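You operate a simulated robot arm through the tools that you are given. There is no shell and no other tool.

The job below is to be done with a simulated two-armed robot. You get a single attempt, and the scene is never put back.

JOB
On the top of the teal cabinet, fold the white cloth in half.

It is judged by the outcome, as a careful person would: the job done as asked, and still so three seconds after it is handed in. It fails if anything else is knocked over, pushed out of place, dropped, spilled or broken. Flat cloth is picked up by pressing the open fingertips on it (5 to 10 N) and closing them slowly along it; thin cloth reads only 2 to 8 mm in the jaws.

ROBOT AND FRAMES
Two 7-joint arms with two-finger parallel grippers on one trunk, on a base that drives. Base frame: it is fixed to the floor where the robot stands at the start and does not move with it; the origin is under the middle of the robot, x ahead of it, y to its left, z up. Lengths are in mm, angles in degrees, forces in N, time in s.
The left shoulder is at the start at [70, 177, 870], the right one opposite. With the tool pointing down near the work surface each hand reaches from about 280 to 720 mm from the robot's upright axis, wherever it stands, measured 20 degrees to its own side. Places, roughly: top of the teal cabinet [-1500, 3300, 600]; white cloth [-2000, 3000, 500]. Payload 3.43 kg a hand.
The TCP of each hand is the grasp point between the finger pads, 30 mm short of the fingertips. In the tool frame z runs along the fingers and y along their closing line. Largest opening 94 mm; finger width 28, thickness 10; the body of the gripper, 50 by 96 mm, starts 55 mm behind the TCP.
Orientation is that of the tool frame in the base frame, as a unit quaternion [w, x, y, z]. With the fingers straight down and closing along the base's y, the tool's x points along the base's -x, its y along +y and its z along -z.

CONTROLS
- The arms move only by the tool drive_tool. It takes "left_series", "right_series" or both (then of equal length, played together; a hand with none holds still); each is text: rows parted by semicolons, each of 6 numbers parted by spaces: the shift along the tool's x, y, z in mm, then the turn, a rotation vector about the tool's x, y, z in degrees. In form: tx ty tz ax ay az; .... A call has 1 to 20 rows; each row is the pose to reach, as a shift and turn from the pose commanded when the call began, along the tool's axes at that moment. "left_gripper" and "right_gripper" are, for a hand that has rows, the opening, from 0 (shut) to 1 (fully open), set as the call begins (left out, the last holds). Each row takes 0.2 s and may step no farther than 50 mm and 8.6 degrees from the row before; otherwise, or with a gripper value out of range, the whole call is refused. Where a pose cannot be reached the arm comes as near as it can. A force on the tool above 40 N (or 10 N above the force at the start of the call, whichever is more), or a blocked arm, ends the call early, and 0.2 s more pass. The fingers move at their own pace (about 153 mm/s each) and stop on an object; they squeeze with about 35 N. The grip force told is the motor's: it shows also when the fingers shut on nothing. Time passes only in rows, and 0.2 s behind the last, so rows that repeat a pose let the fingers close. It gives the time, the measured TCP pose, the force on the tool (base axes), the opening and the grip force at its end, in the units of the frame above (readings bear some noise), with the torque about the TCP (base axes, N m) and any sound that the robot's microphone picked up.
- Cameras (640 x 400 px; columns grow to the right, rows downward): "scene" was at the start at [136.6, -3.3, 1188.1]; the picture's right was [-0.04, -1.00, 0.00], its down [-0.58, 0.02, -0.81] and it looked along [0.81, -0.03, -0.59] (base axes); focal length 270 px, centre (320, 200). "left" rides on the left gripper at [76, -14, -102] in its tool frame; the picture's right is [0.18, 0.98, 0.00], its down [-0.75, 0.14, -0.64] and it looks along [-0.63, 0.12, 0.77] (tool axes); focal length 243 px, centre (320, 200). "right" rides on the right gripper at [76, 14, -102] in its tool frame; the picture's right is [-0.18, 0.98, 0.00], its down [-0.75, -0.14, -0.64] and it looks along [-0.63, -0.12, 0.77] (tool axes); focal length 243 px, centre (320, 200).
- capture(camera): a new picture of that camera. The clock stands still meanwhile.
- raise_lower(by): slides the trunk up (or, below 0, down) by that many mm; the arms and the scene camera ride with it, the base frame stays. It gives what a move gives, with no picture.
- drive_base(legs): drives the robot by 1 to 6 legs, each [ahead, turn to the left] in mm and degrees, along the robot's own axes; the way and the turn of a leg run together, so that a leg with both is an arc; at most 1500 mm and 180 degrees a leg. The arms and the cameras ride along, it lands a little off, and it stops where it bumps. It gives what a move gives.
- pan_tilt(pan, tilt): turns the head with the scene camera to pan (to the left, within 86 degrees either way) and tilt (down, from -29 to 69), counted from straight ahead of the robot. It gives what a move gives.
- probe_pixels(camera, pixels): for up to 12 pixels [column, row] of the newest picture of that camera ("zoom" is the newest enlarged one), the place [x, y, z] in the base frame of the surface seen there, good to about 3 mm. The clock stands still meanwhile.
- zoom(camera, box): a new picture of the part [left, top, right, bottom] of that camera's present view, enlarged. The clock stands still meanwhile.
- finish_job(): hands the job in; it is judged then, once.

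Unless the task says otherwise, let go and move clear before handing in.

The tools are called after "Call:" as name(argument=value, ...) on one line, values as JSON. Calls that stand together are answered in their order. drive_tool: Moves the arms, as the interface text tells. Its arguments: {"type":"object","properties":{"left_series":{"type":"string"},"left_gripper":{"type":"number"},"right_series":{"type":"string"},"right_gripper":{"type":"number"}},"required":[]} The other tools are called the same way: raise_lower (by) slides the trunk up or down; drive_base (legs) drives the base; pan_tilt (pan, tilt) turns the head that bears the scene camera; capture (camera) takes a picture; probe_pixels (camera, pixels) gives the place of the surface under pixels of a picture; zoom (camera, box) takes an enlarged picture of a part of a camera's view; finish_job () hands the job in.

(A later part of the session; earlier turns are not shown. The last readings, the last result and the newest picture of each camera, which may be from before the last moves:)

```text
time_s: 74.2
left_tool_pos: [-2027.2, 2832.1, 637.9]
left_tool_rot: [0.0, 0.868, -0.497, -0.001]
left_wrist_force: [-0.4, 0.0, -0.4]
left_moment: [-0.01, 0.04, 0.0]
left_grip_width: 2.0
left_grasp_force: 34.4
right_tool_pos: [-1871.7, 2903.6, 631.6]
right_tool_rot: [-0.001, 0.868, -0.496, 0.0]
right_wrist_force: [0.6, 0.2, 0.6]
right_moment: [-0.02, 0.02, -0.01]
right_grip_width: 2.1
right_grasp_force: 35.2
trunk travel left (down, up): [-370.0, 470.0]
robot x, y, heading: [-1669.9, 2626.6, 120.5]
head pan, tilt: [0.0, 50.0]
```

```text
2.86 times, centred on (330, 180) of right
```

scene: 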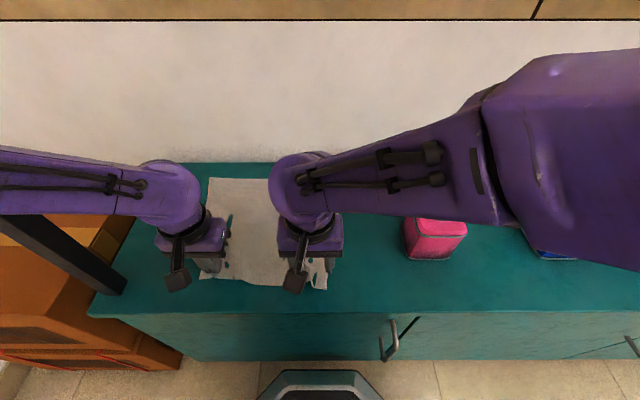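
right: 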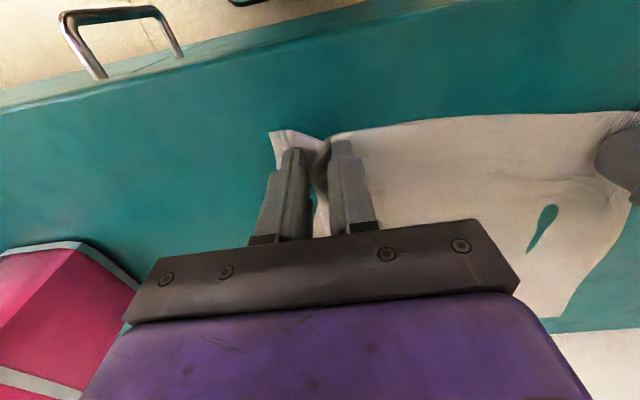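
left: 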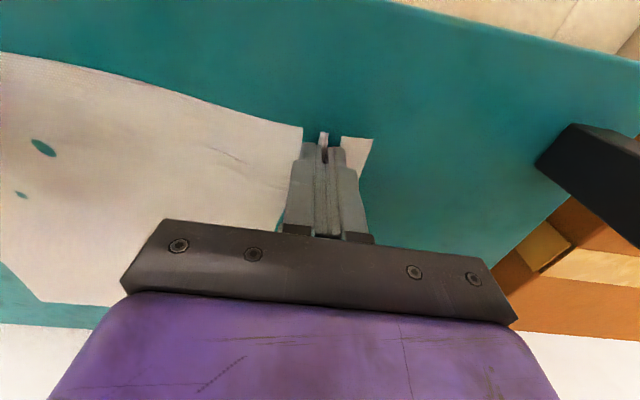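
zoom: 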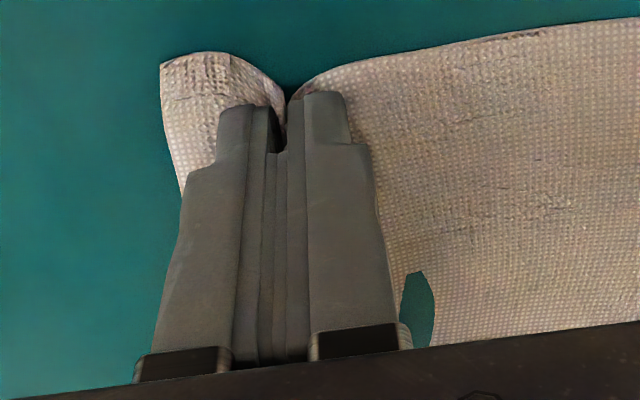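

The right now reads 2.1 mm at 35 N, so both front corners are held. I lift both about 40 mm while the right moves 13 mm outward to take up slack, then look.

Call:
drive_tool(left_series="-4 0 -10 0 0 0; -8 0 -20 0 0 0; -14 0 -30 0 0 0; -20 0 -40 0 0 0; -20 0 -40 0 0 0", right_series="-4 -3 -12 0 0 0; -10 -6 -24 0 0 0; -18 -10 -36 0 0 0; -26 -13 -47 0 0 0; -26 -13 -47 0 0 0")

Call:
capture(camera="scene")

Call:
capture(camera="left")

Call:
capture(camera="right")

```text
time_s: 75.4
left_tool_pos: [-2037.1, 2847.7, 679.2]
left_tool_rot: [-0.001, 0.868, -0.496, -0.001]
left_wrist_force: [5.3, 3.8, 0.3]
left_moment: [0.1, -0.14, -0.03]
left_grip_width: 2.1
left_grasp_force: 35.1
right_tool_pos: [-1875.1, 2931.5, 678.8]
right_tool_rot: [0.0, 0.869, -0.495, 0.0]
right_wrist_force: [-5.9, -2.6, -0.3]
right_moment: [-0.07, 0.17, 0.12]
right_grip_width: 2.2
right_grasp_force: 34.5
trunk travel left (down, up): [-370.0, 470.0]
robot x, y, heading: [-1673.6, 2624.2, 120.3]
head pan, tilt: [0.0, 50.0]
```

```text
taken
```

scene: 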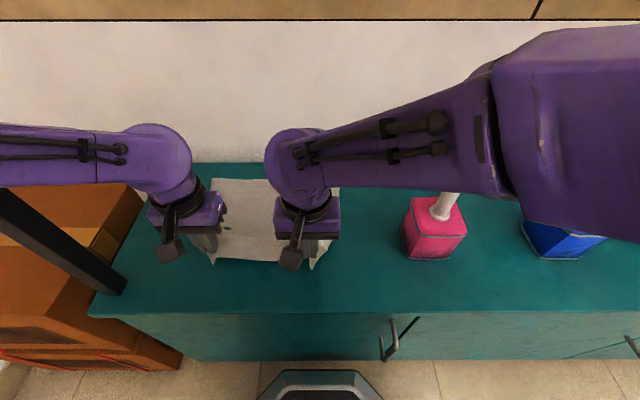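

```text
taken
```

left: 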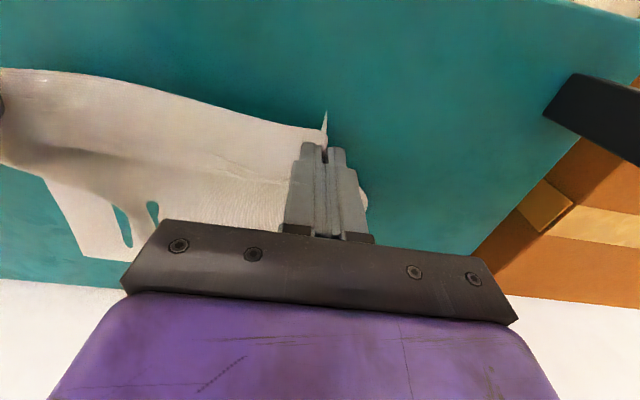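

```text
taken
```

right: 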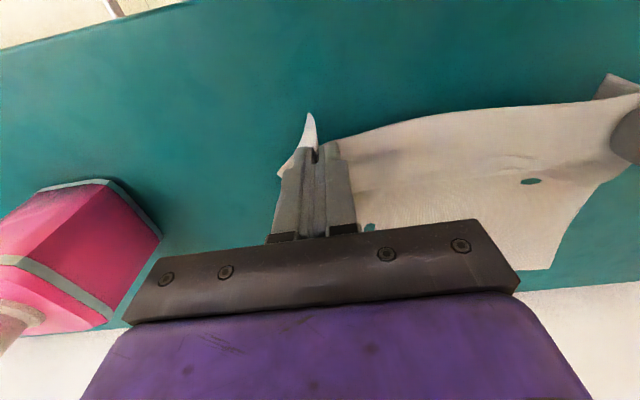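

The front edge is lifted and slightly overtaut (about 6 N sideways), so I let the hands come 8 mm closer while I carry both along an arc to mid-fold height.

Call:
drive_tool(left_series="-10 -2 -9 0 0 0; -21 -3 -19 0 0 0; -31 -3 -28 0 0 0; -42 -3 -36 0 0 0; -52 -3 -42 0 0 0; -62 -4 -46 0 0 0; -73 -4 -50 0 0 0; -83 -4 -53 0 0 0; -93 -5 -55 0 0 0; -104 -5 -56 0 0 0; -104 -5 -56 0 0 0", right_series="-11 2 -9 0 0 0; -21 4 -19 0 0 0; -32 5 -28 0 0 0; -42 5 -36 0 0 0; -53 5 -42 0 0 0; -63 4 -46 0 0 0; -74 4 -50 0 0 0; -84 4 -53 0 0 0; -95 3 -55 0 0 0; -105 3 -56 0 0 0; -105 3 -56 0 0 0")

Call:
capture(camera="scene")

Call:
capture(camera="left")

Call:
capture(camera="right")

```text
time_s: 77.8
left_tool_pos: [-2085.2, 2940.5, 735.6]
left_tool_rot: [0.0, 0.868, -0.497, -0.001]
left_wrist_force: [1.1, 0.0, -0.5]
left_moment: [-0.03, -0.04, 0.0]
left_grip_width: 1.9
left_grasp_force: 34.9
right_tool_pos: [-1930.0, 3021.2, 736.4]
right_tool_rot: [0.0, 0.869, -0.495, -0.001]
right_wrist_force: [-0.5, 0.6, -0.5]
right_moment: [-0.01, 0.02, 0.02]
right_grip_width: 2.0
right_grasp_force: 34.8
trunk travel left (down, up): [-370.0, 470.0]
robot x, y, heading: [-1671.9, 2629.5, 120.5]
head pan, tilt: [0.0, 50.0]
```

```text
taken
```

scene: 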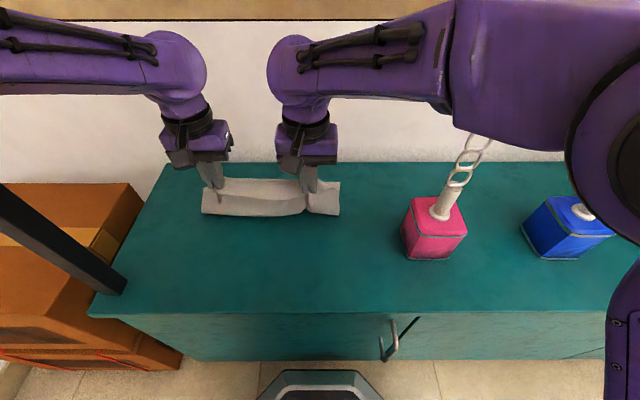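

```text
taken
```

left: 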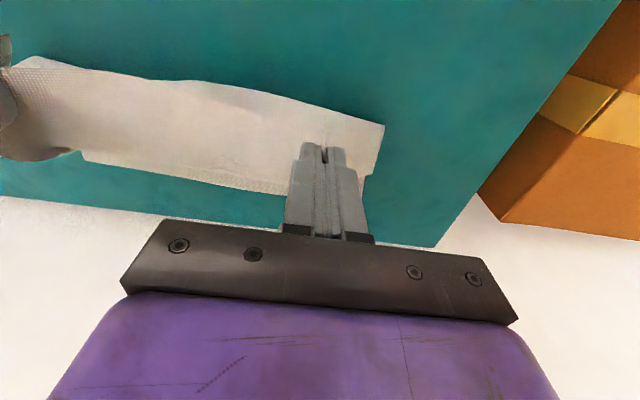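

```text
taken
```

right: 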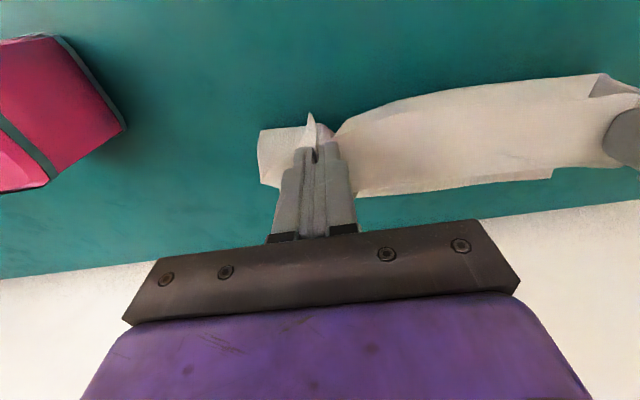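

Mid-fold looks good: the front edge hangs cleanly between both hands and forces are near zero. I probe where the back edge and fold line lie now.

Call:
probe_pixels(camera="right", pixels=[[365, 192], [546, 175], [450, 184], [262, 135], [400, 108], [560, 84], [278, 182], [600, 78]])

Call:
probe_pixels(camera="left", pixels=[[88, 158], [200, 175], [280, 188], [45, 62], [380, 128], [150, 80], [250, 92], [362, 185]])

Call:
probe_pixels(camera="scene", pixels=[[205, 212], [250, 215], [300, 213], [337, 213], [338, 185], [250, 190], [205, 192]])

```text
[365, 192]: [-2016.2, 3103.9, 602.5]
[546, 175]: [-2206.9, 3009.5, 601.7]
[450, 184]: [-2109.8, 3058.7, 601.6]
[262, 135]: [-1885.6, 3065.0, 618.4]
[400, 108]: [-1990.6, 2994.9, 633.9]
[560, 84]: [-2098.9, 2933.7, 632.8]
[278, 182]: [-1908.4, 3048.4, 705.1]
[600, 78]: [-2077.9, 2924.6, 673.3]
```

```text
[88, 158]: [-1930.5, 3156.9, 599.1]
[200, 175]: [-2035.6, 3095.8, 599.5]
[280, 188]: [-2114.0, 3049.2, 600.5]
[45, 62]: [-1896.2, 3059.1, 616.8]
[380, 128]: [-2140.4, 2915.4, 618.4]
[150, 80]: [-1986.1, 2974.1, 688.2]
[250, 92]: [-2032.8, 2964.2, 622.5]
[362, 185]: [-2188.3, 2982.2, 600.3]
```

```text
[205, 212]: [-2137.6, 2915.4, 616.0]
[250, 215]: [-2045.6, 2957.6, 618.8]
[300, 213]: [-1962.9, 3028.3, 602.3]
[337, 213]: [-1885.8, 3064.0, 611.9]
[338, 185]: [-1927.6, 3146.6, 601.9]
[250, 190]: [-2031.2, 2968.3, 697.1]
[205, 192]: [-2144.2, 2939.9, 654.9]
```

The cloth's back edge now lies about 18 mm nearer than before, so I aim the hands a bit shorter (about 25 mm inside that edge). I finish the arc and lower to just above the bottom layer.

Call:
drive_tool(left_series="-10 0 3 0 0 0; -20 0 8 0 0 0; -30 0 14 0 0 0; -40 0 21 0 0 0; -50 -1 29 0 0 0; -60 -1 38 0 0 0; -70 -1 48 0 0 0; -79 -1 58 0 0 0; -86 -1 69 0 0 0; -92 -1 80 0 0 0; -92 -1 88 0 0 0; -92 -1 93 0 0 0; -92 -1 93 0 0 0", right_series="-10 0 3 0 0 0; -20 0 8 0 0 0; -31 0 14 0 0 0; -41 0 21 0 0 0; -51 -1 29 0 0 0; -62 -1 38 0 0 0; -72 -1 48 0 0 0; -81 -1 58 0 0 0; -89 -1 69 0 0 0; -95 -1 80 0 0 0; -95 -1 88 0 0 0; -95 -1 93 0 0 0; -95 -1 93 0 0 0")

Call:
capture(camera="scene")

Call:
capture(camera="left")

Call:
capture(camera="right")

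```text
time_s: 80.6
left_tool_pos: [-2130.6, 3019.1, 641.3]
left_tool_rot: [-0.001, 0.868, -0.496, -0.001]
left_wrist_force: [0.5, 0.8, -0.2]
left_moment: [-0.05, -0.01, 0.0]
left_grip_width: 2.3
left_grasp_force: 34.9
right_tool_pos: [-1976.2, 3102.2, 641.4]
right_tool_rot: [0.0, 0.869, -0.494, 0.0]
right_wrist_force: [-0.2, -0.6, 0.3]
right_moment: [0.02, 0.01, 0.0]
right_grip_width: 2.1
right_grasp_force: 34.7
trunk travel left (down, up): [-370.0, 470.0]
robot x, y, heading: [-1671.6, 2629.6, 120.1]
head pan, tilt: [0.0, 50.0]
```

```text
taken
```

scene: 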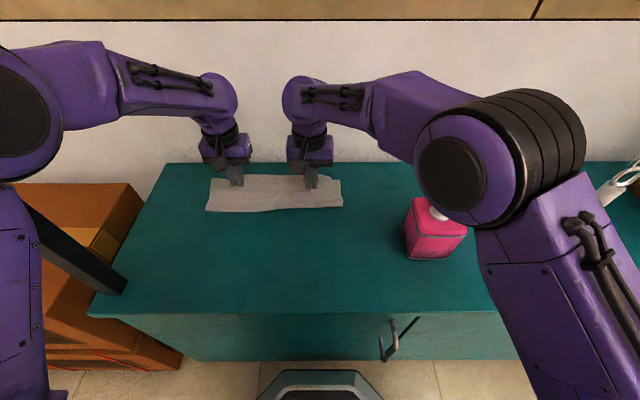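

```text
taken
```

left: 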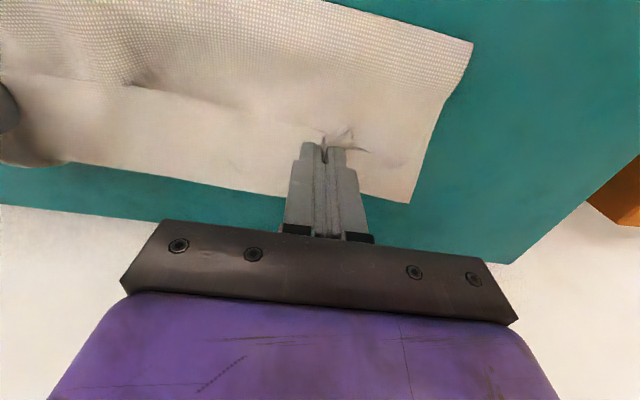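

```text
taken
```

right: 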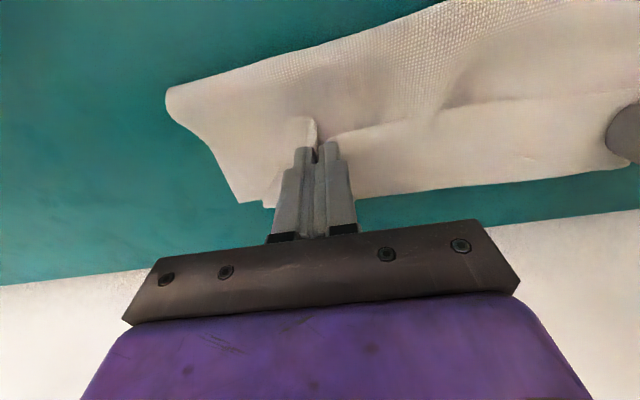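

The fold lies down well; both hands are low over the back edge. The right elbow (490,150) now hides the pink lamp's rings, so I check its distance from them before moving on.

Call:
probe_pixels(camera="scene", pixels=[[455, 180], [500, 215], [440, 215], [520, 110], [570, 130], [435, 215], [420, 250], [440, 120], [400, 110], [560, 170]])

Call:
probe_pixels(camera="left", pixels=[[472, 42], [410, 200], [250, 188], [75, 165], [350, 130], [140, 85], [300, 120], [60, 75]])

Call:
probe_pixels(camera="right", pixels=[[168, 92], [242, 200], [268, 203], [370, 192], [500, 178], [610, 165], [310, 122], [430, 115], [520, 95], [440, 8]])

```text
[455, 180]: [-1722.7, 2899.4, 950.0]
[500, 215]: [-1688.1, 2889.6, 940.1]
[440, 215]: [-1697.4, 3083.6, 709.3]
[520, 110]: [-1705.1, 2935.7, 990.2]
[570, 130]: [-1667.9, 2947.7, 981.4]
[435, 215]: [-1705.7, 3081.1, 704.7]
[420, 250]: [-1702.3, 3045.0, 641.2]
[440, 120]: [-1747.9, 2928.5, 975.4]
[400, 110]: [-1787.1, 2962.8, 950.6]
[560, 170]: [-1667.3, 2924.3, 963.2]
```

```text
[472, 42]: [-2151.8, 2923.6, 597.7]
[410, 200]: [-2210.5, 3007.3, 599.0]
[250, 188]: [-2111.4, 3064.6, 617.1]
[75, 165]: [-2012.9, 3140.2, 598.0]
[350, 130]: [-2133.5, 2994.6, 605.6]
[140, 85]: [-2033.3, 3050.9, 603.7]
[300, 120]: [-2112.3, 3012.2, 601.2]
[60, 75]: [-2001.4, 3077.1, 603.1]
```

```text
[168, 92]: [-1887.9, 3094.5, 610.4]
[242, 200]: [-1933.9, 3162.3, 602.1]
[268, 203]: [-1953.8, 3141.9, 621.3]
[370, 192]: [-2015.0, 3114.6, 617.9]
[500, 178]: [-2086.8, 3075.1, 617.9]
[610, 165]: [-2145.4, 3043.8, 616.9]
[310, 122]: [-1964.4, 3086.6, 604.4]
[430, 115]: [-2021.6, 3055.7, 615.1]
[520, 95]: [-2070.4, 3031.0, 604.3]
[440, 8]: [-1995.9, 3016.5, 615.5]
```

The elbow stays clear of the rings, but the free edge has rolled back on top (line from left-cam (140,85) to (350,140)), making a 50 mm hem rather than a clean half fold. With this grip the fold comes out right if laid the other way: I will lift the whole cloth, lay its hanging edge near the front, then bring the held edge back down on it. First I lift and come back toward me.

Call:
drive_tool(left_series="0 0 -20 0 0 0; 5 0 -40 0 0 0; 15 0 -60 0 0 0; 30 0 -80 0 0 0; 46 0 -96 0 0 0; 62 0 -108 0 0 0; 80 0 -118 0 0 0; 97 0 -126 0 0 0; 114 0 -131 0 0 0; 130 0 -135 0 0 0; 130 0 -135 0 0 0", right_series="0 0 -20 0 0 0; 5 0 -40 0 0 0; 15 0 -60 0 0 0; 30 0 -80 0 0 0; 46 0 -96 0 0 0; 62 0 -108 0 0 0; 80 0 -118 0 0 0; 97 0 -126 0 0 0; 114 0 -131 0 0 0; 130 0 -135 0 0 0; 130 0 -135 0 0 0")

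Call:
capture(camera="scene")

Call:
capture(camera="right")

```text
time_s: 83.0
left_tool_pos: [-2064.3, 2908.1, 777.2]
left_tool_rot: [0.0, 0.868, -0.497, -0.001]
left_wrist_force: [0.5, 0.0, -0.1]
left_moment: [-0.02, 0.06, -0.01]
left_grip_width: 2.0
left_grasp_force: 35.2
right_tool_pos: [-1909.1, 2991.5, 776.7]
right_tool_rot: [0.0, 0.868, -0.496, -0.001]
right_wrist_force: [-0.3, 0.3, 0.1]
right_moment: [0.0, 0.02, -0.01]
right_grip_width: 2.0
right_grasp_force: 35.3
trunk travel left (down, up): [-370.0, 470.0]
robot x, y, heading: [-1669.3, 2624.8, 120.5]
head pan, tilt: [0.0, 50.0]
```

```text
taken
```

scene: 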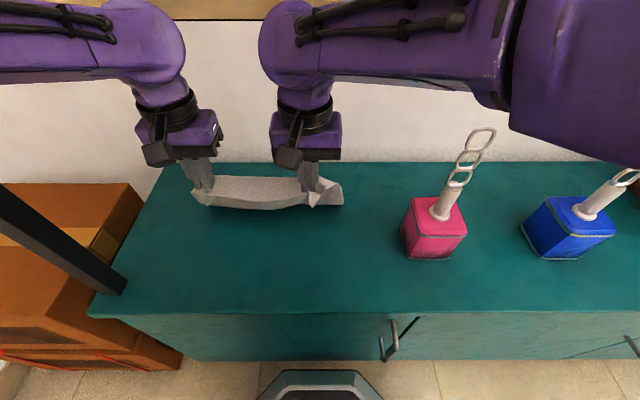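

```text
taken
```

right: 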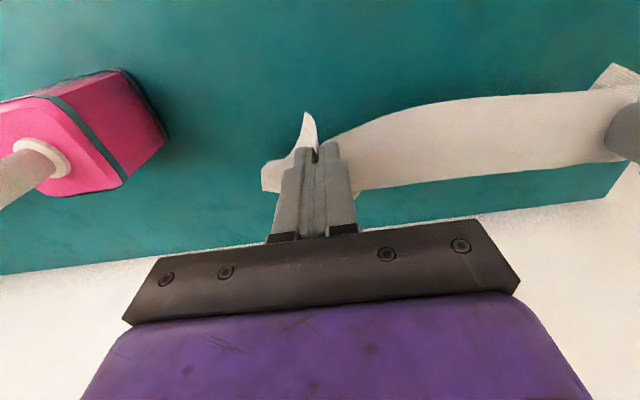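

Both pinches still hold at 2.0 mm. I raise the trunk by 130 mm so the cloth hangs fully clear of the top.

Call:
raise_lower(by=130)

Call:
capture(camera="scene")

Call:
capture(camera="right")

Call:
capture(camera="left")

```text
time_s: 84.5
left_tool_pos: [-2064.3, 2907.9, 907.0]
left_tool_rot: [0.0, 0.868, -0.496, -0.001]
left_wrist_force: [-0.4, 0.2, 0.7]
left_moment: [-0.02, 0.01, 0.01]
left_grip_width: 2.1
left_grasp_force: 35.2
right_tool_pos: [-1909.7, 2991.5, 906.4]
right_tool_rot: [-0.001, 0.869, -0.495, 0.0]
right_wrist_force: [-0.2, -0.3, -0.3]
right_moment: [0.06, 0.03, -0.02]
right_grip_width: 2.2
right_grasp_force: 35.5
trunk travel left (down, up): [-500.0, 340.0]
robot x, y, heading: [-1671.1, 2625.6, 120.3]
head pan, tilt: [0.0, 50.0]
```

```text
taken
```

scene: 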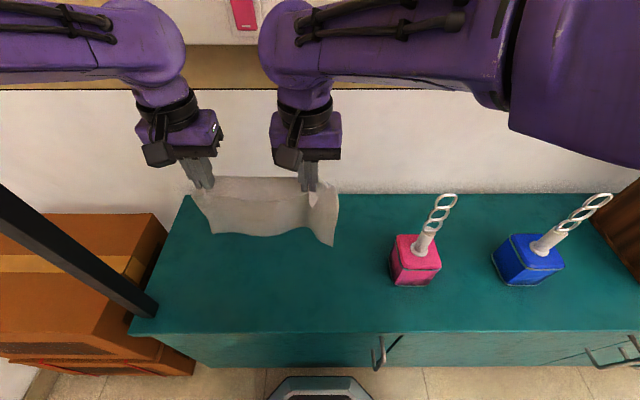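

```text
taken
```

right: 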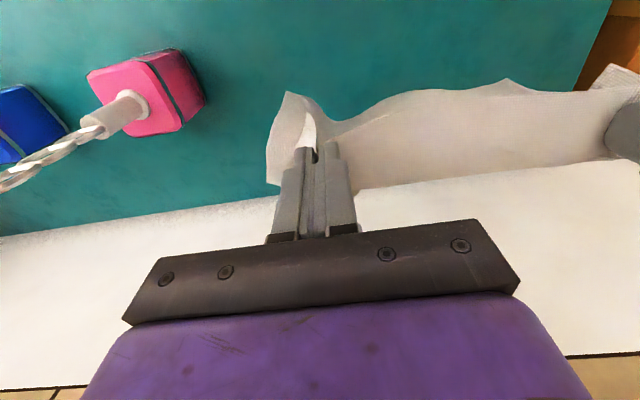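

```text
taken
```

left: 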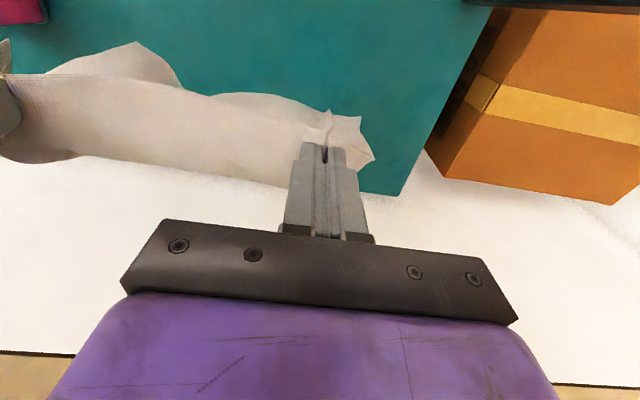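

The cloth now hangs free as a panel, its lower edge at scene (212,235)-(333,245). I probe it for height and depth.

Call:
probe_pixels(camera="scene", pixels=[[214, 233], [250, 234], [290, 232], [312, 228], [332, 243], [337, 200], [260, 210], [260, 185], [325, 180]])

```text
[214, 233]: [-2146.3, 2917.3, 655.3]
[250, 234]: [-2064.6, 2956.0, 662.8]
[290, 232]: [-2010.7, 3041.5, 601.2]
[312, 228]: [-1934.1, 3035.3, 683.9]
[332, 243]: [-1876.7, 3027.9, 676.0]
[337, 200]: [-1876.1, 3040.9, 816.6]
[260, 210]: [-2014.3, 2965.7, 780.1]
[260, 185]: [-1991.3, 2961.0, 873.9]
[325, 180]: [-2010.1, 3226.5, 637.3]
```

The lower edge hangs at z about 660 and slightly to the far side. I bring the hands 90 mm toward me and let the cloth settle.

Call:
drive_tool(left_series="10 0 0 0 0 0; 25 0 0 0 0 0; 40 0 0 0 0 0; 55 0 0 0 0 0; 70 0 0 0 0 0; 82 0 0 0 0 0; 90 0 0 0 0 0; 90 0 0 0 0 0; 90 0 0 0 0 0; 90 0 0 0 0 0; 90 0 0 0 0 0; 90 0 0 0 0 0; 90 0 0 0 0 0", right_series="10 0 0 0 0 0; 25 0 0 0 0 0; 40 0 0 0 0 0; 55 0 0 0 0 0; 70 0 0 0 0 0; 82 0 0 0 0 0; 90 0 0 0 0 0; 90 0 0 0 0 0; 90 0 0 0 0 0; 90 0 0 0 0 0; 90 0 0 0 0 0; 90 0 0 0 0 0; 90 0 0 0 0 0")

Call:
capture(camera="scene")

Call:
capture(camera="right")

```text
time_s: 87.3
left_tool_pos: [-2019.3, 2831.1, 907.6]
left_tool_rot: [-0.001, 0.868, -0.497, -0.001]
left_wrist_force: [0.7, 0.2, 0.3]
left_moment: [-0.02, 0.04, 0.0]
left_grip_width: 2.2
left_grasp_force: 34.6
right_tool_pos: [-1865.2, 2914.1, 908.4]
right_tool_rot: [0.001, 0.868, -0.496, 0.0]
right_wrist_force: [-0.4, -0.8, 0.3]
right_moment: [-0.02, 0.0, 0.01]
right_grip_width: 2.2
right_grasp_force: 35.3
trunk travel left (down, up): [-500.0, 340.0]
robot x, y, heading: [-1671.3, 2626.6, 120.6]
head pan, tilt: [0.0, 50.0]
```

```text
taken
```

scene: 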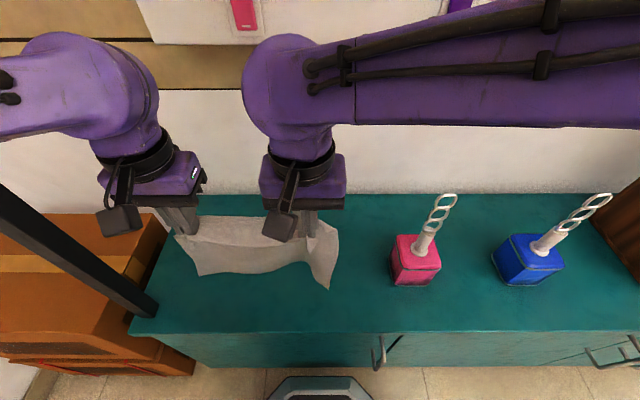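

```text
taken
```

right: 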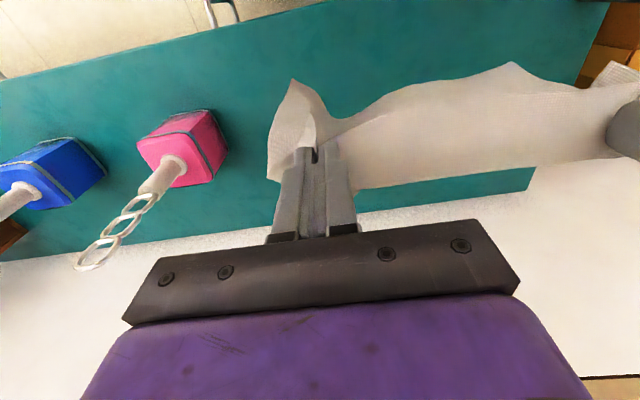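

Call:
probe_pixels(camera="scene", pixels=[[200, 273], [225, 271], [250, 270], [280, 265], [305, 261], [328, 287], [250, 250], [250, 230], [332, 240]])

Call:
probe_pixels(camera="right", pixels=[[293, 84], [345, 118], [400, 95], [510, 65], [575, 85], [400, 140], [400, 175]])

```text
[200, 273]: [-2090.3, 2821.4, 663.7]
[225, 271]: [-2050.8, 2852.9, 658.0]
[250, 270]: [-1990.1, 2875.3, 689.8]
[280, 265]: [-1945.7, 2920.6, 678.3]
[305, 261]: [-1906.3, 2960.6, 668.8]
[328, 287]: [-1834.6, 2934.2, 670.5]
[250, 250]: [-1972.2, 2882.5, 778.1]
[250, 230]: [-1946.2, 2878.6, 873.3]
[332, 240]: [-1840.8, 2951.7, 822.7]
```

```text
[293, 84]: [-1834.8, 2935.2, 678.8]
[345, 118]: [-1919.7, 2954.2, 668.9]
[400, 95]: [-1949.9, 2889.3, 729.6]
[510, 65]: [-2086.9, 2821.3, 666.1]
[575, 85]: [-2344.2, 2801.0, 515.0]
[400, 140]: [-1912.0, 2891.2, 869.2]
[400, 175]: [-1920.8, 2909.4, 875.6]
```

The cloth hangs nearly straight with its lower edge 60-70 mm above the top. I now swing forward briskly while lowering, so the lower edge trails toward me and lays down first.

Call:
drive_tool(left_series="-38 0 15 0 0 0; -78 0 36 0 0 0; -113 0 64 0 0 0; -138 0 92 0 0 0; -157 0 116 0 0 0; -172 0 138 0 0 0; -183 0 158 0 0 0; -190 0 175 0 0 0; -190 0 175 0 0 0", right_series="-38 0 15 0 0 0; -78 0 36 0 0 0; -113 0 64 0 0 0; -138 0 92 0 0 0; -157 0 116 0 0 0; -172 0 138 0 0 0; -183 0 158 0 0 0; -190 0 175 0 0 0; -190 0 175 0 0 0")

Call:
capture(camera="scene")

Call:
capture(camera="right")

Call:
capture(camera="left")

```text
time_s: 89.3
left_tool_pos: [-2114.3, 2994.2, 733.1]
left_tool_rot: [-0.001, 0.868, -0.497, -0.001]
left_wrist_force: [0.4, -0.5, -0.6]
left_moment: [0.04, 0.04, 0.0]
left_grip_width: 1.9
left_grasp_force: 34.8
right_tool_pos: [-1960.4, 3077.6, 731.8]
right_tool_rot: [0.0, 0.868, -0.496, -0.001]
right_wrist_force: [0.5, 0.5, -0.8]
right_moment: [0.0, 0.0, 0.0]
right_grip_width: 2.1
right_grasp_force: 34.8
trunk travel left (down, up): [-500.0, 340.0]
robot x, y, heading: [-1675.7, 2626.3, 120.6]
head pan, tilt: [0.0, 50.0]
```

```text
taken
```

scene: 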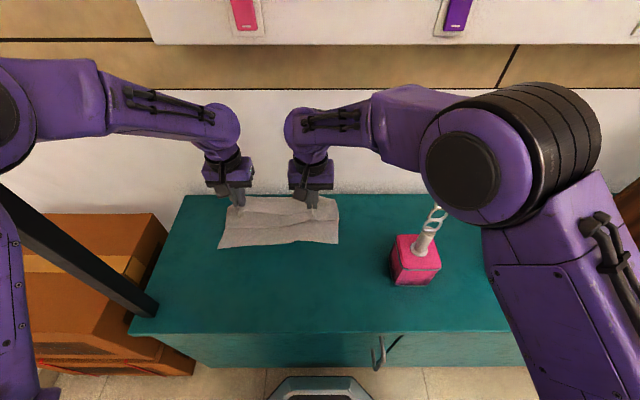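

```text
taken
```

right: 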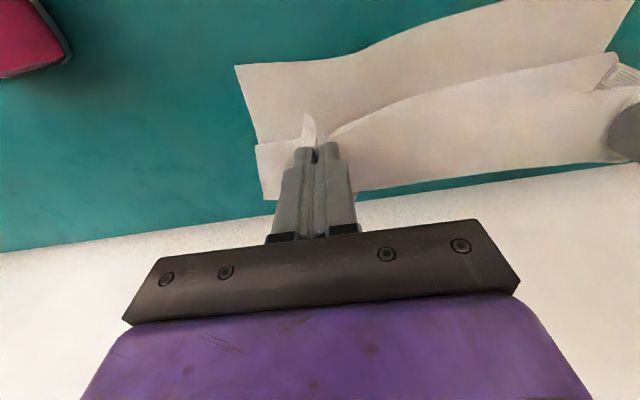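

```text
taken
```

left: 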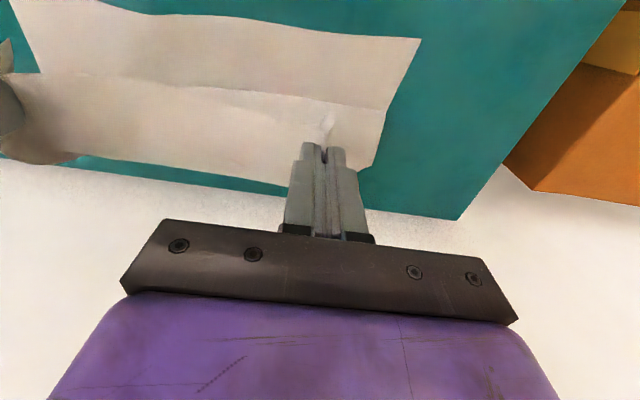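

It worked: the lower half now lies on the top with its edge toward me (scene (220,247)-(338,242)) and the held edge is above it on the far side. I probe the layout to plan the final lay-down.

Call:
probe_pixels(camera="scene", pixels=[[220, 246], [260, 245], [300, 241], [337, 241], [225, 225], [337, 200], [280, 200], [260, 222], [300, 225]])

Call:
probe_pixels(camera="left", pixels=[[418, 40], [250, 22], [130, 12], [385, 108], [250, 95], [120, 85], [280, 183], [150, 168], [365, 165], [200, 130]])

Call:
probe_pixels(camera="right", pixels=[[237, 67], [330, 58], [460, 18], [612, 40], [258, 148], [270, 198], [370, 190], [560, 165], [450, 130]])

```text
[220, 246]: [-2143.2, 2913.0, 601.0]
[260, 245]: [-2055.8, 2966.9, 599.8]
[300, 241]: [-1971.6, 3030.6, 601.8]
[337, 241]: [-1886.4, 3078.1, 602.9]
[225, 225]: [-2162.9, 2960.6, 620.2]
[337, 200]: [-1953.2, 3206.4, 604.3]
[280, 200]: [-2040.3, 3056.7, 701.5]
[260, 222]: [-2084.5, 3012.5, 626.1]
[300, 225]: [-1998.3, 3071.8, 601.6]
```

```text
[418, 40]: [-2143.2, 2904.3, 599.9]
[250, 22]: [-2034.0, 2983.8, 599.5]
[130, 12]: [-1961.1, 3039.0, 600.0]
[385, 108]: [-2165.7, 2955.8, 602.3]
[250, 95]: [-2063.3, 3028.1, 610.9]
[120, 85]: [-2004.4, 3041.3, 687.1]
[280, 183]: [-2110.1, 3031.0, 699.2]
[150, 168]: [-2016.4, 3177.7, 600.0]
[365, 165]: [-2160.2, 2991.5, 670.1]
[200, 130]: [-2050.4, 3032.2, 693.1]
```

```text
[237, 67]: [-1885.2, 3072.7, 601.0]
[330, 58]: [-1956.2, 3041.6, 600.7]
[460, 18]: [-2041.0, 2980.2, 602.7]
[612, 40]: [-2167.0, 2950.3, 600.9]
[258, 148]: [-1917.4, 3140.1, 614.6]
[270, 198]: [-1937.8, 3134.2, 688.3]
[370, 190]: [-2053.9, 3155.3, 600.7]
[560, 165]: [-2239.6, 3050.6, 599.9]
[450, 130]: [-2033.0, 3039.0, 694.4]
```

The laid edge runs from (-2143,2908) to (-1885,3075). I now carry the held edge farther over to lay more of the lower half, then bring it back and down onto the front edge, all in one smooth path.

Call:
drive_tool(left_series="-15 0 3 0 -2 0; -30 0 6 0 -4 0; -45 0 10 0 -6 0; -58 0 14 0 -8 0; -58 0 20 0 -8 0; -46 0 30 0 -8 0; -32 0 40 0 -7 0; -18 0 50 0 -6 0; -4 0 60 0 -5 0; 8 1 69 0 -4 0; 18 1 77 0 -3 0; 27 1 84 0 -2 0; 34 1 89 0 -1 0; 39 1 92 0 0 0; 39 1 92 0 0 0", right_series="-15 0 3 0 -2 0; -30 0 6 0 -4 0; -45 0 10 0 -6 0; -58 0 14 0 -8 0; -58 0 20 0 -8 0; -48 0 30 0 -8 0; -36 1 40 0 -7 0; -24 1 50 0 -6 0; -12 1 60 0 -5 0; -1 2 69 0 -4 0; 8 2 77 0 -3 0; 15 2 84 0 -2 0; 21 3 89 0 -1 0; 25 3 91 0 0 0; 25 3 91 0 0 0")

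Call:
capture(camera="scene")

Call:
capture(camera="right")

Call:
capture(camera="left")

```text
time_s: 92.5
left_tool_pos: [-2096.4, 2960.9, 641.0]
left_tool_rot: [0.0, 0.868, -0.496, 0.0]
left_wrist_force: [0.2, 1.0, 0.1]
left_moment: [0.01, -0.01, -0.02]
left_grip_width: 1.8
left_grasp_force: 34.9
right_tool_pos: [-1949.9, 3061.1, 645.0]
right_tool_rot: [0.005, 0.865, -0.501, -0.003]
right_wrist_force: [-0.3, -0.6, -0.7]
right_moment: [-0.02, 0.02, 0.04]
right_grip_width: 2.1
right_grasp_force: 35.0
trunk travel left (down, up): [-500.0, 340.0]
robot x, y, heading: [-1671.4, 2626.5, 120.4]
head pan, tilt: [0.0, 50.0]
```

```text
taken
```

scene: 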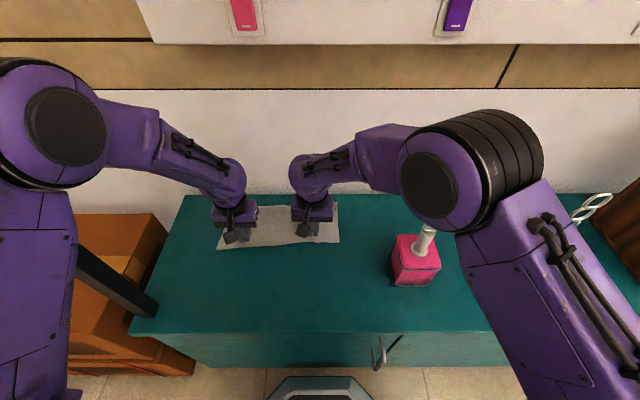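

```text
taken
```

right: 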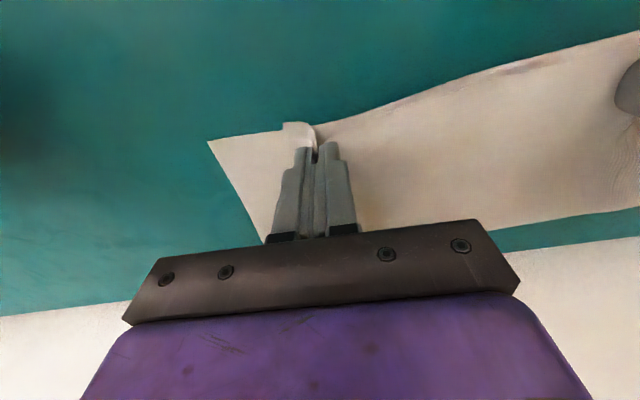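

```text
taken
```

left: 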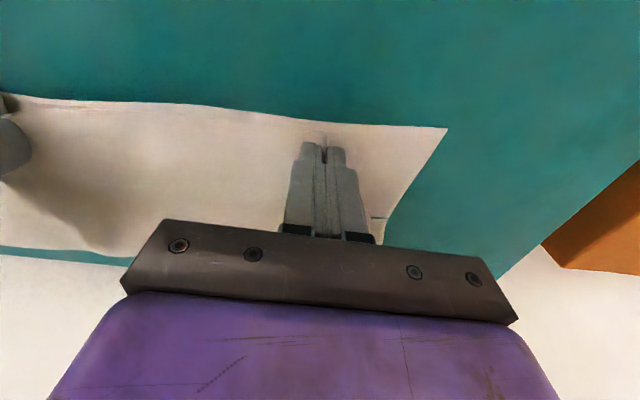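

The fold is in place: the top edge lies near the bottom edge in both hand views. The right arm is slightly short of its pose (z 645), so I lower the trunk 7 mm to bring both tips down before releasing.

Call:
raise_lower(by=-7)

Call:
zoom(camera="right", box=[180, 20, 640, 260])

Call:
zoom(camera="left", box=[0, 60, 480, 280])

```text
time_s: 93.1
left_tool_pos: [-2095.0, 2960.6, 631.8]
left_tool_rot: [0.0, 0.869, -0.495, -0.001]
left_wrist_force: [0.5, 1.7, -0.3]
left_moment: [0.0, -0.02, 0.01]
left_grip_width: 2.1
left_grasp_force: 34.5
right_tool_pos: [-1948.9, 3061.3, 636.3]
right_tool_rot: [0.005, 0.865, -0.502, -0.003]
right_wrist_force: [-0.9, -1.0, 0.0]
right_moment: [-0.03, 0.02, 0.0]
right_grip_width: 2.1
right_grasp_force: 35.3
trunk travel left (down, up): [-493.0, 347.0]
robot x, y, heading: [-1666.3, 2623.5, 120.2]
head pan, tilt: [0.0, 50.0]
```

```text
1.39 times, centred on (410, 140) of right
```

zoom: 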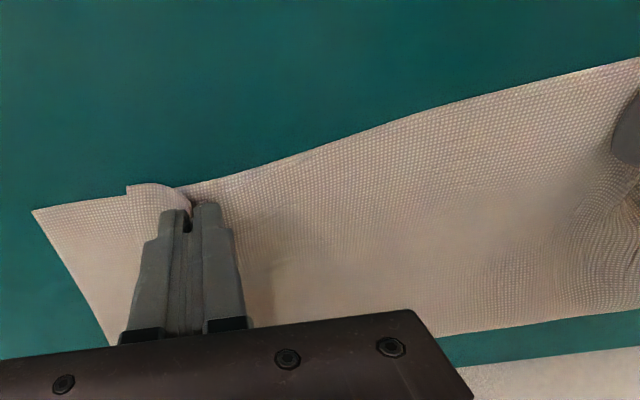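

```text
1.33 times, centred on (240, 170) of left
```

zoom: 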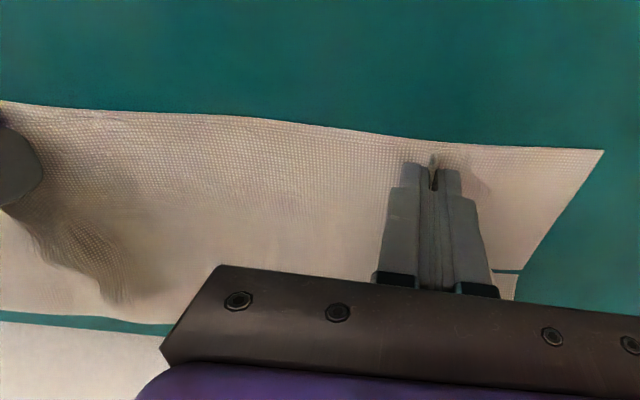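

The top corners sit about 40 mm inside the lower corners because of the pinched pleats. I open both grippers slowly so the pleats spread, then look.

Call:
drive_tool(left_series="0 0 0 0 0 0; 0 0 0 0 0 0", right_series="0 0 0 0 0 0; 0 0 0 0 0 0", left_gripper=0.15, right_gripper=0.15)

Call:
drive_tool(left_series="0 0 0 0 0 0; 0 0 0 0 0 0", right_series="0 0 0 0 0 0; 0 0 0 0 0 0", left_gripper=0.35, right_gripper=0.35)

Call:
capture(camera="right")

Call:
capture(camera="left")

```text
time_s: 93.7
left_tool_pos: [-2096.6, 2960.2, 632.8]
left_tool_rot: [-0.001, 0.868, -0.496, 0.0]
left_wrist_force: [0.7, -0.7, -0.3]
left_moment: [-0.02, -0.01, -0.01]
left_grip_width: 14.5
left_grasp_force: 0.0
right_tool_pos: [-1948.6, 3060.5, 636.1]
right_tool_rot: [0.003, 0.864, -0.503, -0.003]
right_wrist_force: [-0.1, 0.2, 0.3]
right_moment: [0.0, 0.0, 0.02]
right_grip_width: 14.2
right_grasp_force: 0.0
trunk travel left (down, up): [-493.0, 347.0]
robot x, y, heading: [-1675.8, 2624.1, 120.5]
head pan, tilt: [0.0, 50.0]
```

```text
time_s: 94.3
left_tool_pos: [-2095.1, 2961.6, 633.6]
left_tool_rot: [-0.001, 0.868, -0.496, 0.0]
left_wrist_force: [0.4, -0.1, -0.7]
left_moment: [0.03, 0.04, -0.02]
left_grip_width: 33.0
left_grasp_force: 0.0
right_tool_pos: [-1949.6, 3060.7, 636.0]
right_tool_rot: [0.003, 0.865, -0.502, -0.003]
right_wrist_force: [0.1, -0.1, -0.1]
right_moment: [-0.02, 0.01, 0.0]
right_grip_width: 32.8
right_grasp_force: 0.0
trunk travel left (down, up): [-493.0, 347.0]
robot x, y, heading: [-1675.5, 2624.2, 120.7]
head pan, tilt: [0.0, 50.0]
```

```text
taken
```

right: 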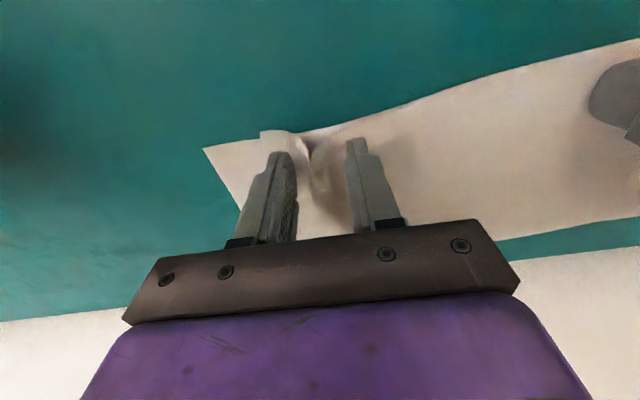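

```text
taken
```

left: 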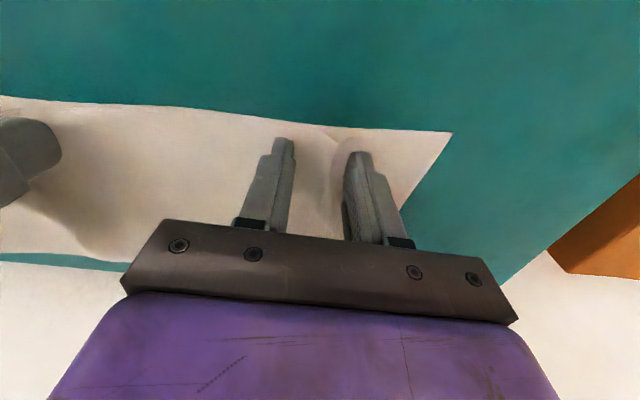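

Both pinches are released; a standing ridge remains on the right (315,165). I lift the hands clear and look at the fold.

Call:
drive_tool(left_series="0 0 -20 0 0 0; 0 0 -50 0 0 0; 0 0 -90 0 0 0; 20 0 -130 0 0 0; 20 0 -130 0 0 0", right_series="0 0 -20 0 0 0; 0 0 -50 0 0 0; 0 0 -90 0 0 0; 20 0 -130 0 0 0; 20 0 -130 0 0 0")

Call:
capture(camera="scene")

Call:
capture(camera="right")

Call:
capture(camera="left")

```text
time_s: 95.5
left_tool_pos: [-2085.3, 2945.6, 760.4]
left_tool_rot: [0.0, 0.868, -0.496, 0.0]
left_wrist_force: [-0.2, -0.2, -0.3]
left_moment: [-0.01, -0.01, 0.01]
left_grip_width: 33.2
left_grasp_force: 0.0
right_tool_pos: [-1935.5, 3047.4, 762.8]
right_tool_rot: [0.009, 0.864, -0.503, 0.0]
right_wrist_force: [-0.3, -0.2, -0.2]
right_moment: [-0.01, -0.04, 0.0]
right_grip_width: 33.1
right_grasp_force: 0.1
trunk travel left (down, up): [-493.0, 347.0]
robot x, y, heading: [-1672.9, 2627.3, 120.5]
head pan, tilt: [0.0, 50.0]
```

```text
taken
```

scene: 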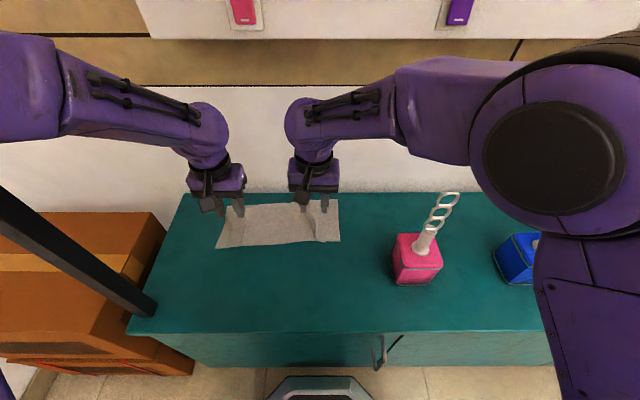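

```text
taken
```

right: 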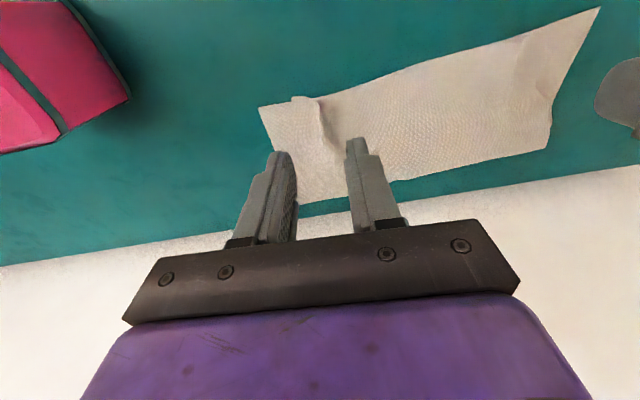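

```text
taken
```

left: 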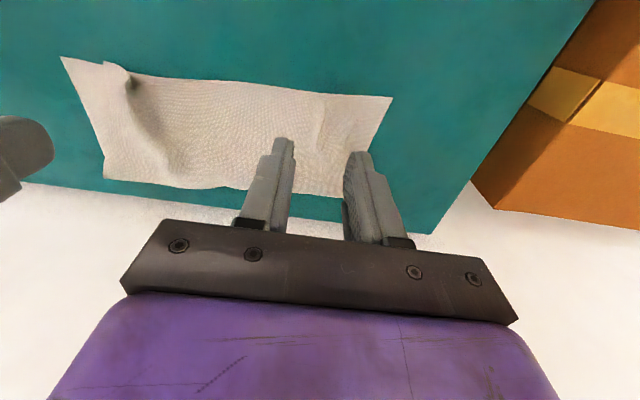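

The cloth is folded with the edges close together; a pleat ridge stands on the right (left-cam (150,110)) and a faint one on the left. I zoom in and probe the corners of both layers.

Call:
zoom(camera="left", box=[40, 40, 420, 240])

Call:
probe_pixels(camera="left", pixels=[[63, 59], [105, 64], [130, 75], [250, 88], [390, 98], [355, 170], [310, 192], [210, 187], [107, 178], [140, 110], [320, 95], [130, 90]])

Call:
zoom(camera="right", box=[240, 0, 620, 220])

```text
1.68 times, centred on (230, 140) of left
```

zoom: 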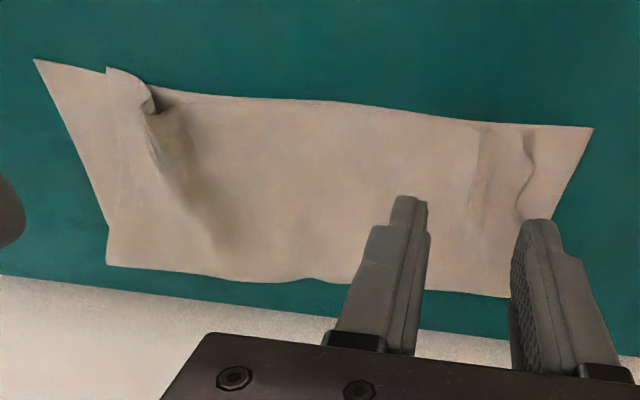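

```text
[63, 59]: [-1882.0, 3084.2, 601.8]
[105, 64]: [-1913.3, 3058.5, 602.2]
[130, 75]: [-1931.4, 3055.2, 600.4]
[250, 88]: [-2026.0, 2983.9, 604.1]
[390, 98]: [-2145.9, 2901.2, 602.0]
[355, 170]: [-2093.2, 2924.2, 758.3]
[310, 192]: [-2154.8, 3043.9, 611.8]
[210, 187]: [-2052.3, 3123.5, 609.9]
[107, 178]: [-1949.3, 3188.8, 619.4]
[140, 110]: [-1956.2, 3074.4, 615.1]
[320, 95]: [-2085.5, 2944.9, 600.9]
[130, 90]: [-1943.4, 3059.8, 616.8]
```

```text
1.68 times, centred on (430, 110) of right
```

zoom: 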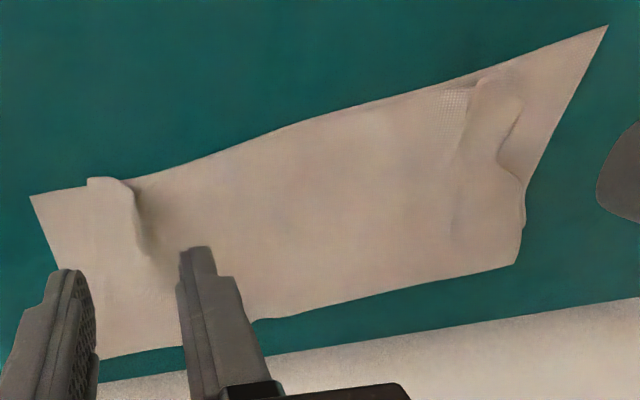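

The fold depth is right (about 130 mm crease to edge) and edges meet, but pleats keep the top corners about 40 mm inside the lower corners. I will spread each pleat by pressing fingers on both sides of it and opening. First I bring the arms to a better working height: hands up and back, trunk down 120 mm.

Call:
drive_tool(left_series="15 0 -25 0 0 0; 30 0 -50 0 0 0; 40 0 -70 0 0 0; 40 0 -70 0 0 0", right_series="15 0 -25 0 0 0; 30 0 -50 0 0 0; 40 0 -70 0 0 0; 40 0 -70 0 0 0")

Call:
raise_lower(by=-120)

Call:
capture(camera="scene")

Call:
capture(camera="right")

Call:
capture(camera="left")

```text
time_s: 96.5
left_tool_pos: [-2065.0, 2910.8, 831.1]
left_tool_rot: [0.0, 0.868, -0.496, 0.0]
left_wrist_force: [0.2, -0.4, 0.6]
left_moment: [0.02, -0.03, 0.02]
left_grip_width: 32.6
left_grasp_force: 0.1
right_tool_pos: [-1918.8, 3004.5, 833.2]
right_tool_rot: [0.0, 0.869, -0.495, 0.001]
right_wrist_force: [0.4, -0.1, 0.5]
right_moment: [-0.03, 0.0, -0.02]
right_grip_width: 33.1
right_grasp_force: 0.1
trunk travel left (down, up): [-493.0, 347.0]
robot x, y, heading: [-1671.8, 2621.3, 120.4]
head pan, tilt: [0.0, 50.0]
```

```text
time_s: 98.0
left_tool_pos: [-2064.0, 2908.7, 712.1]
left_tool_rot: [-0.001, 0.868, -0.496, -0.001]
left_wrist_force: [-0.5, 0.4, 0.8]
left_moment: [0.02, 0.03, -0.01]
left_grip_width: 33.0
left_grasp_force: 0.1
right_tool_pos: [-1917.9, 3004.5, 714.0]
right_tool_rot: [0.0, 0.869, -0.496, 0.0]
right_wrist_force: [0.2, -0.3, 0.6]
right_moment: [-0.01, 0.01, 0.01]
right_grip_width: 33.0
right_grasp_force: 0.0
trunk travel left (down, up): [-373.0, 467.0]
robot x, y, heading: [-1671.7, 2623.4, 120.7]
head pan, tilt: [0.0, 50.0]
```

```text
taken
```

scene: 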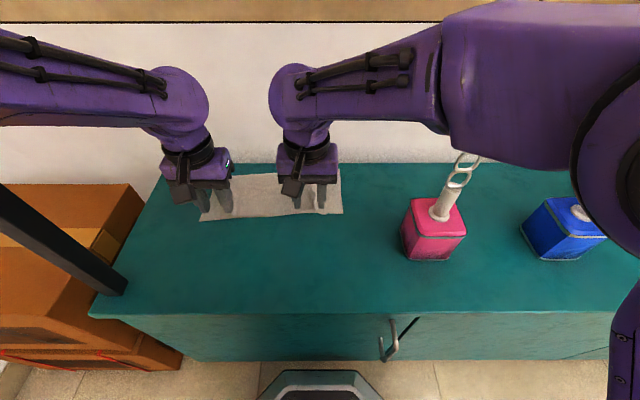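

```text
taken
```

right: 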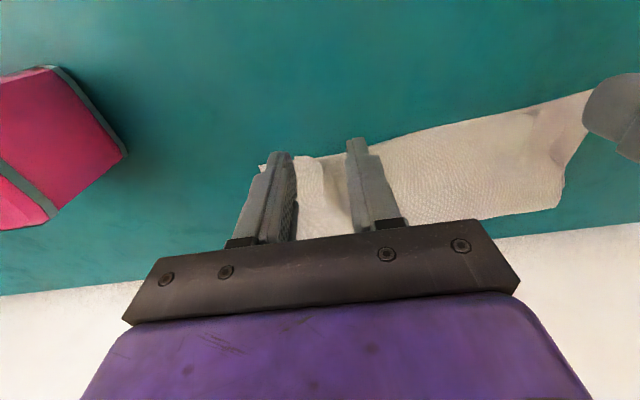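

```text
taken
```

left: 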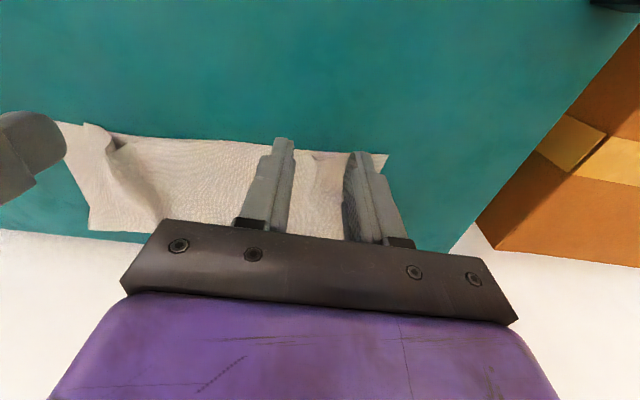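

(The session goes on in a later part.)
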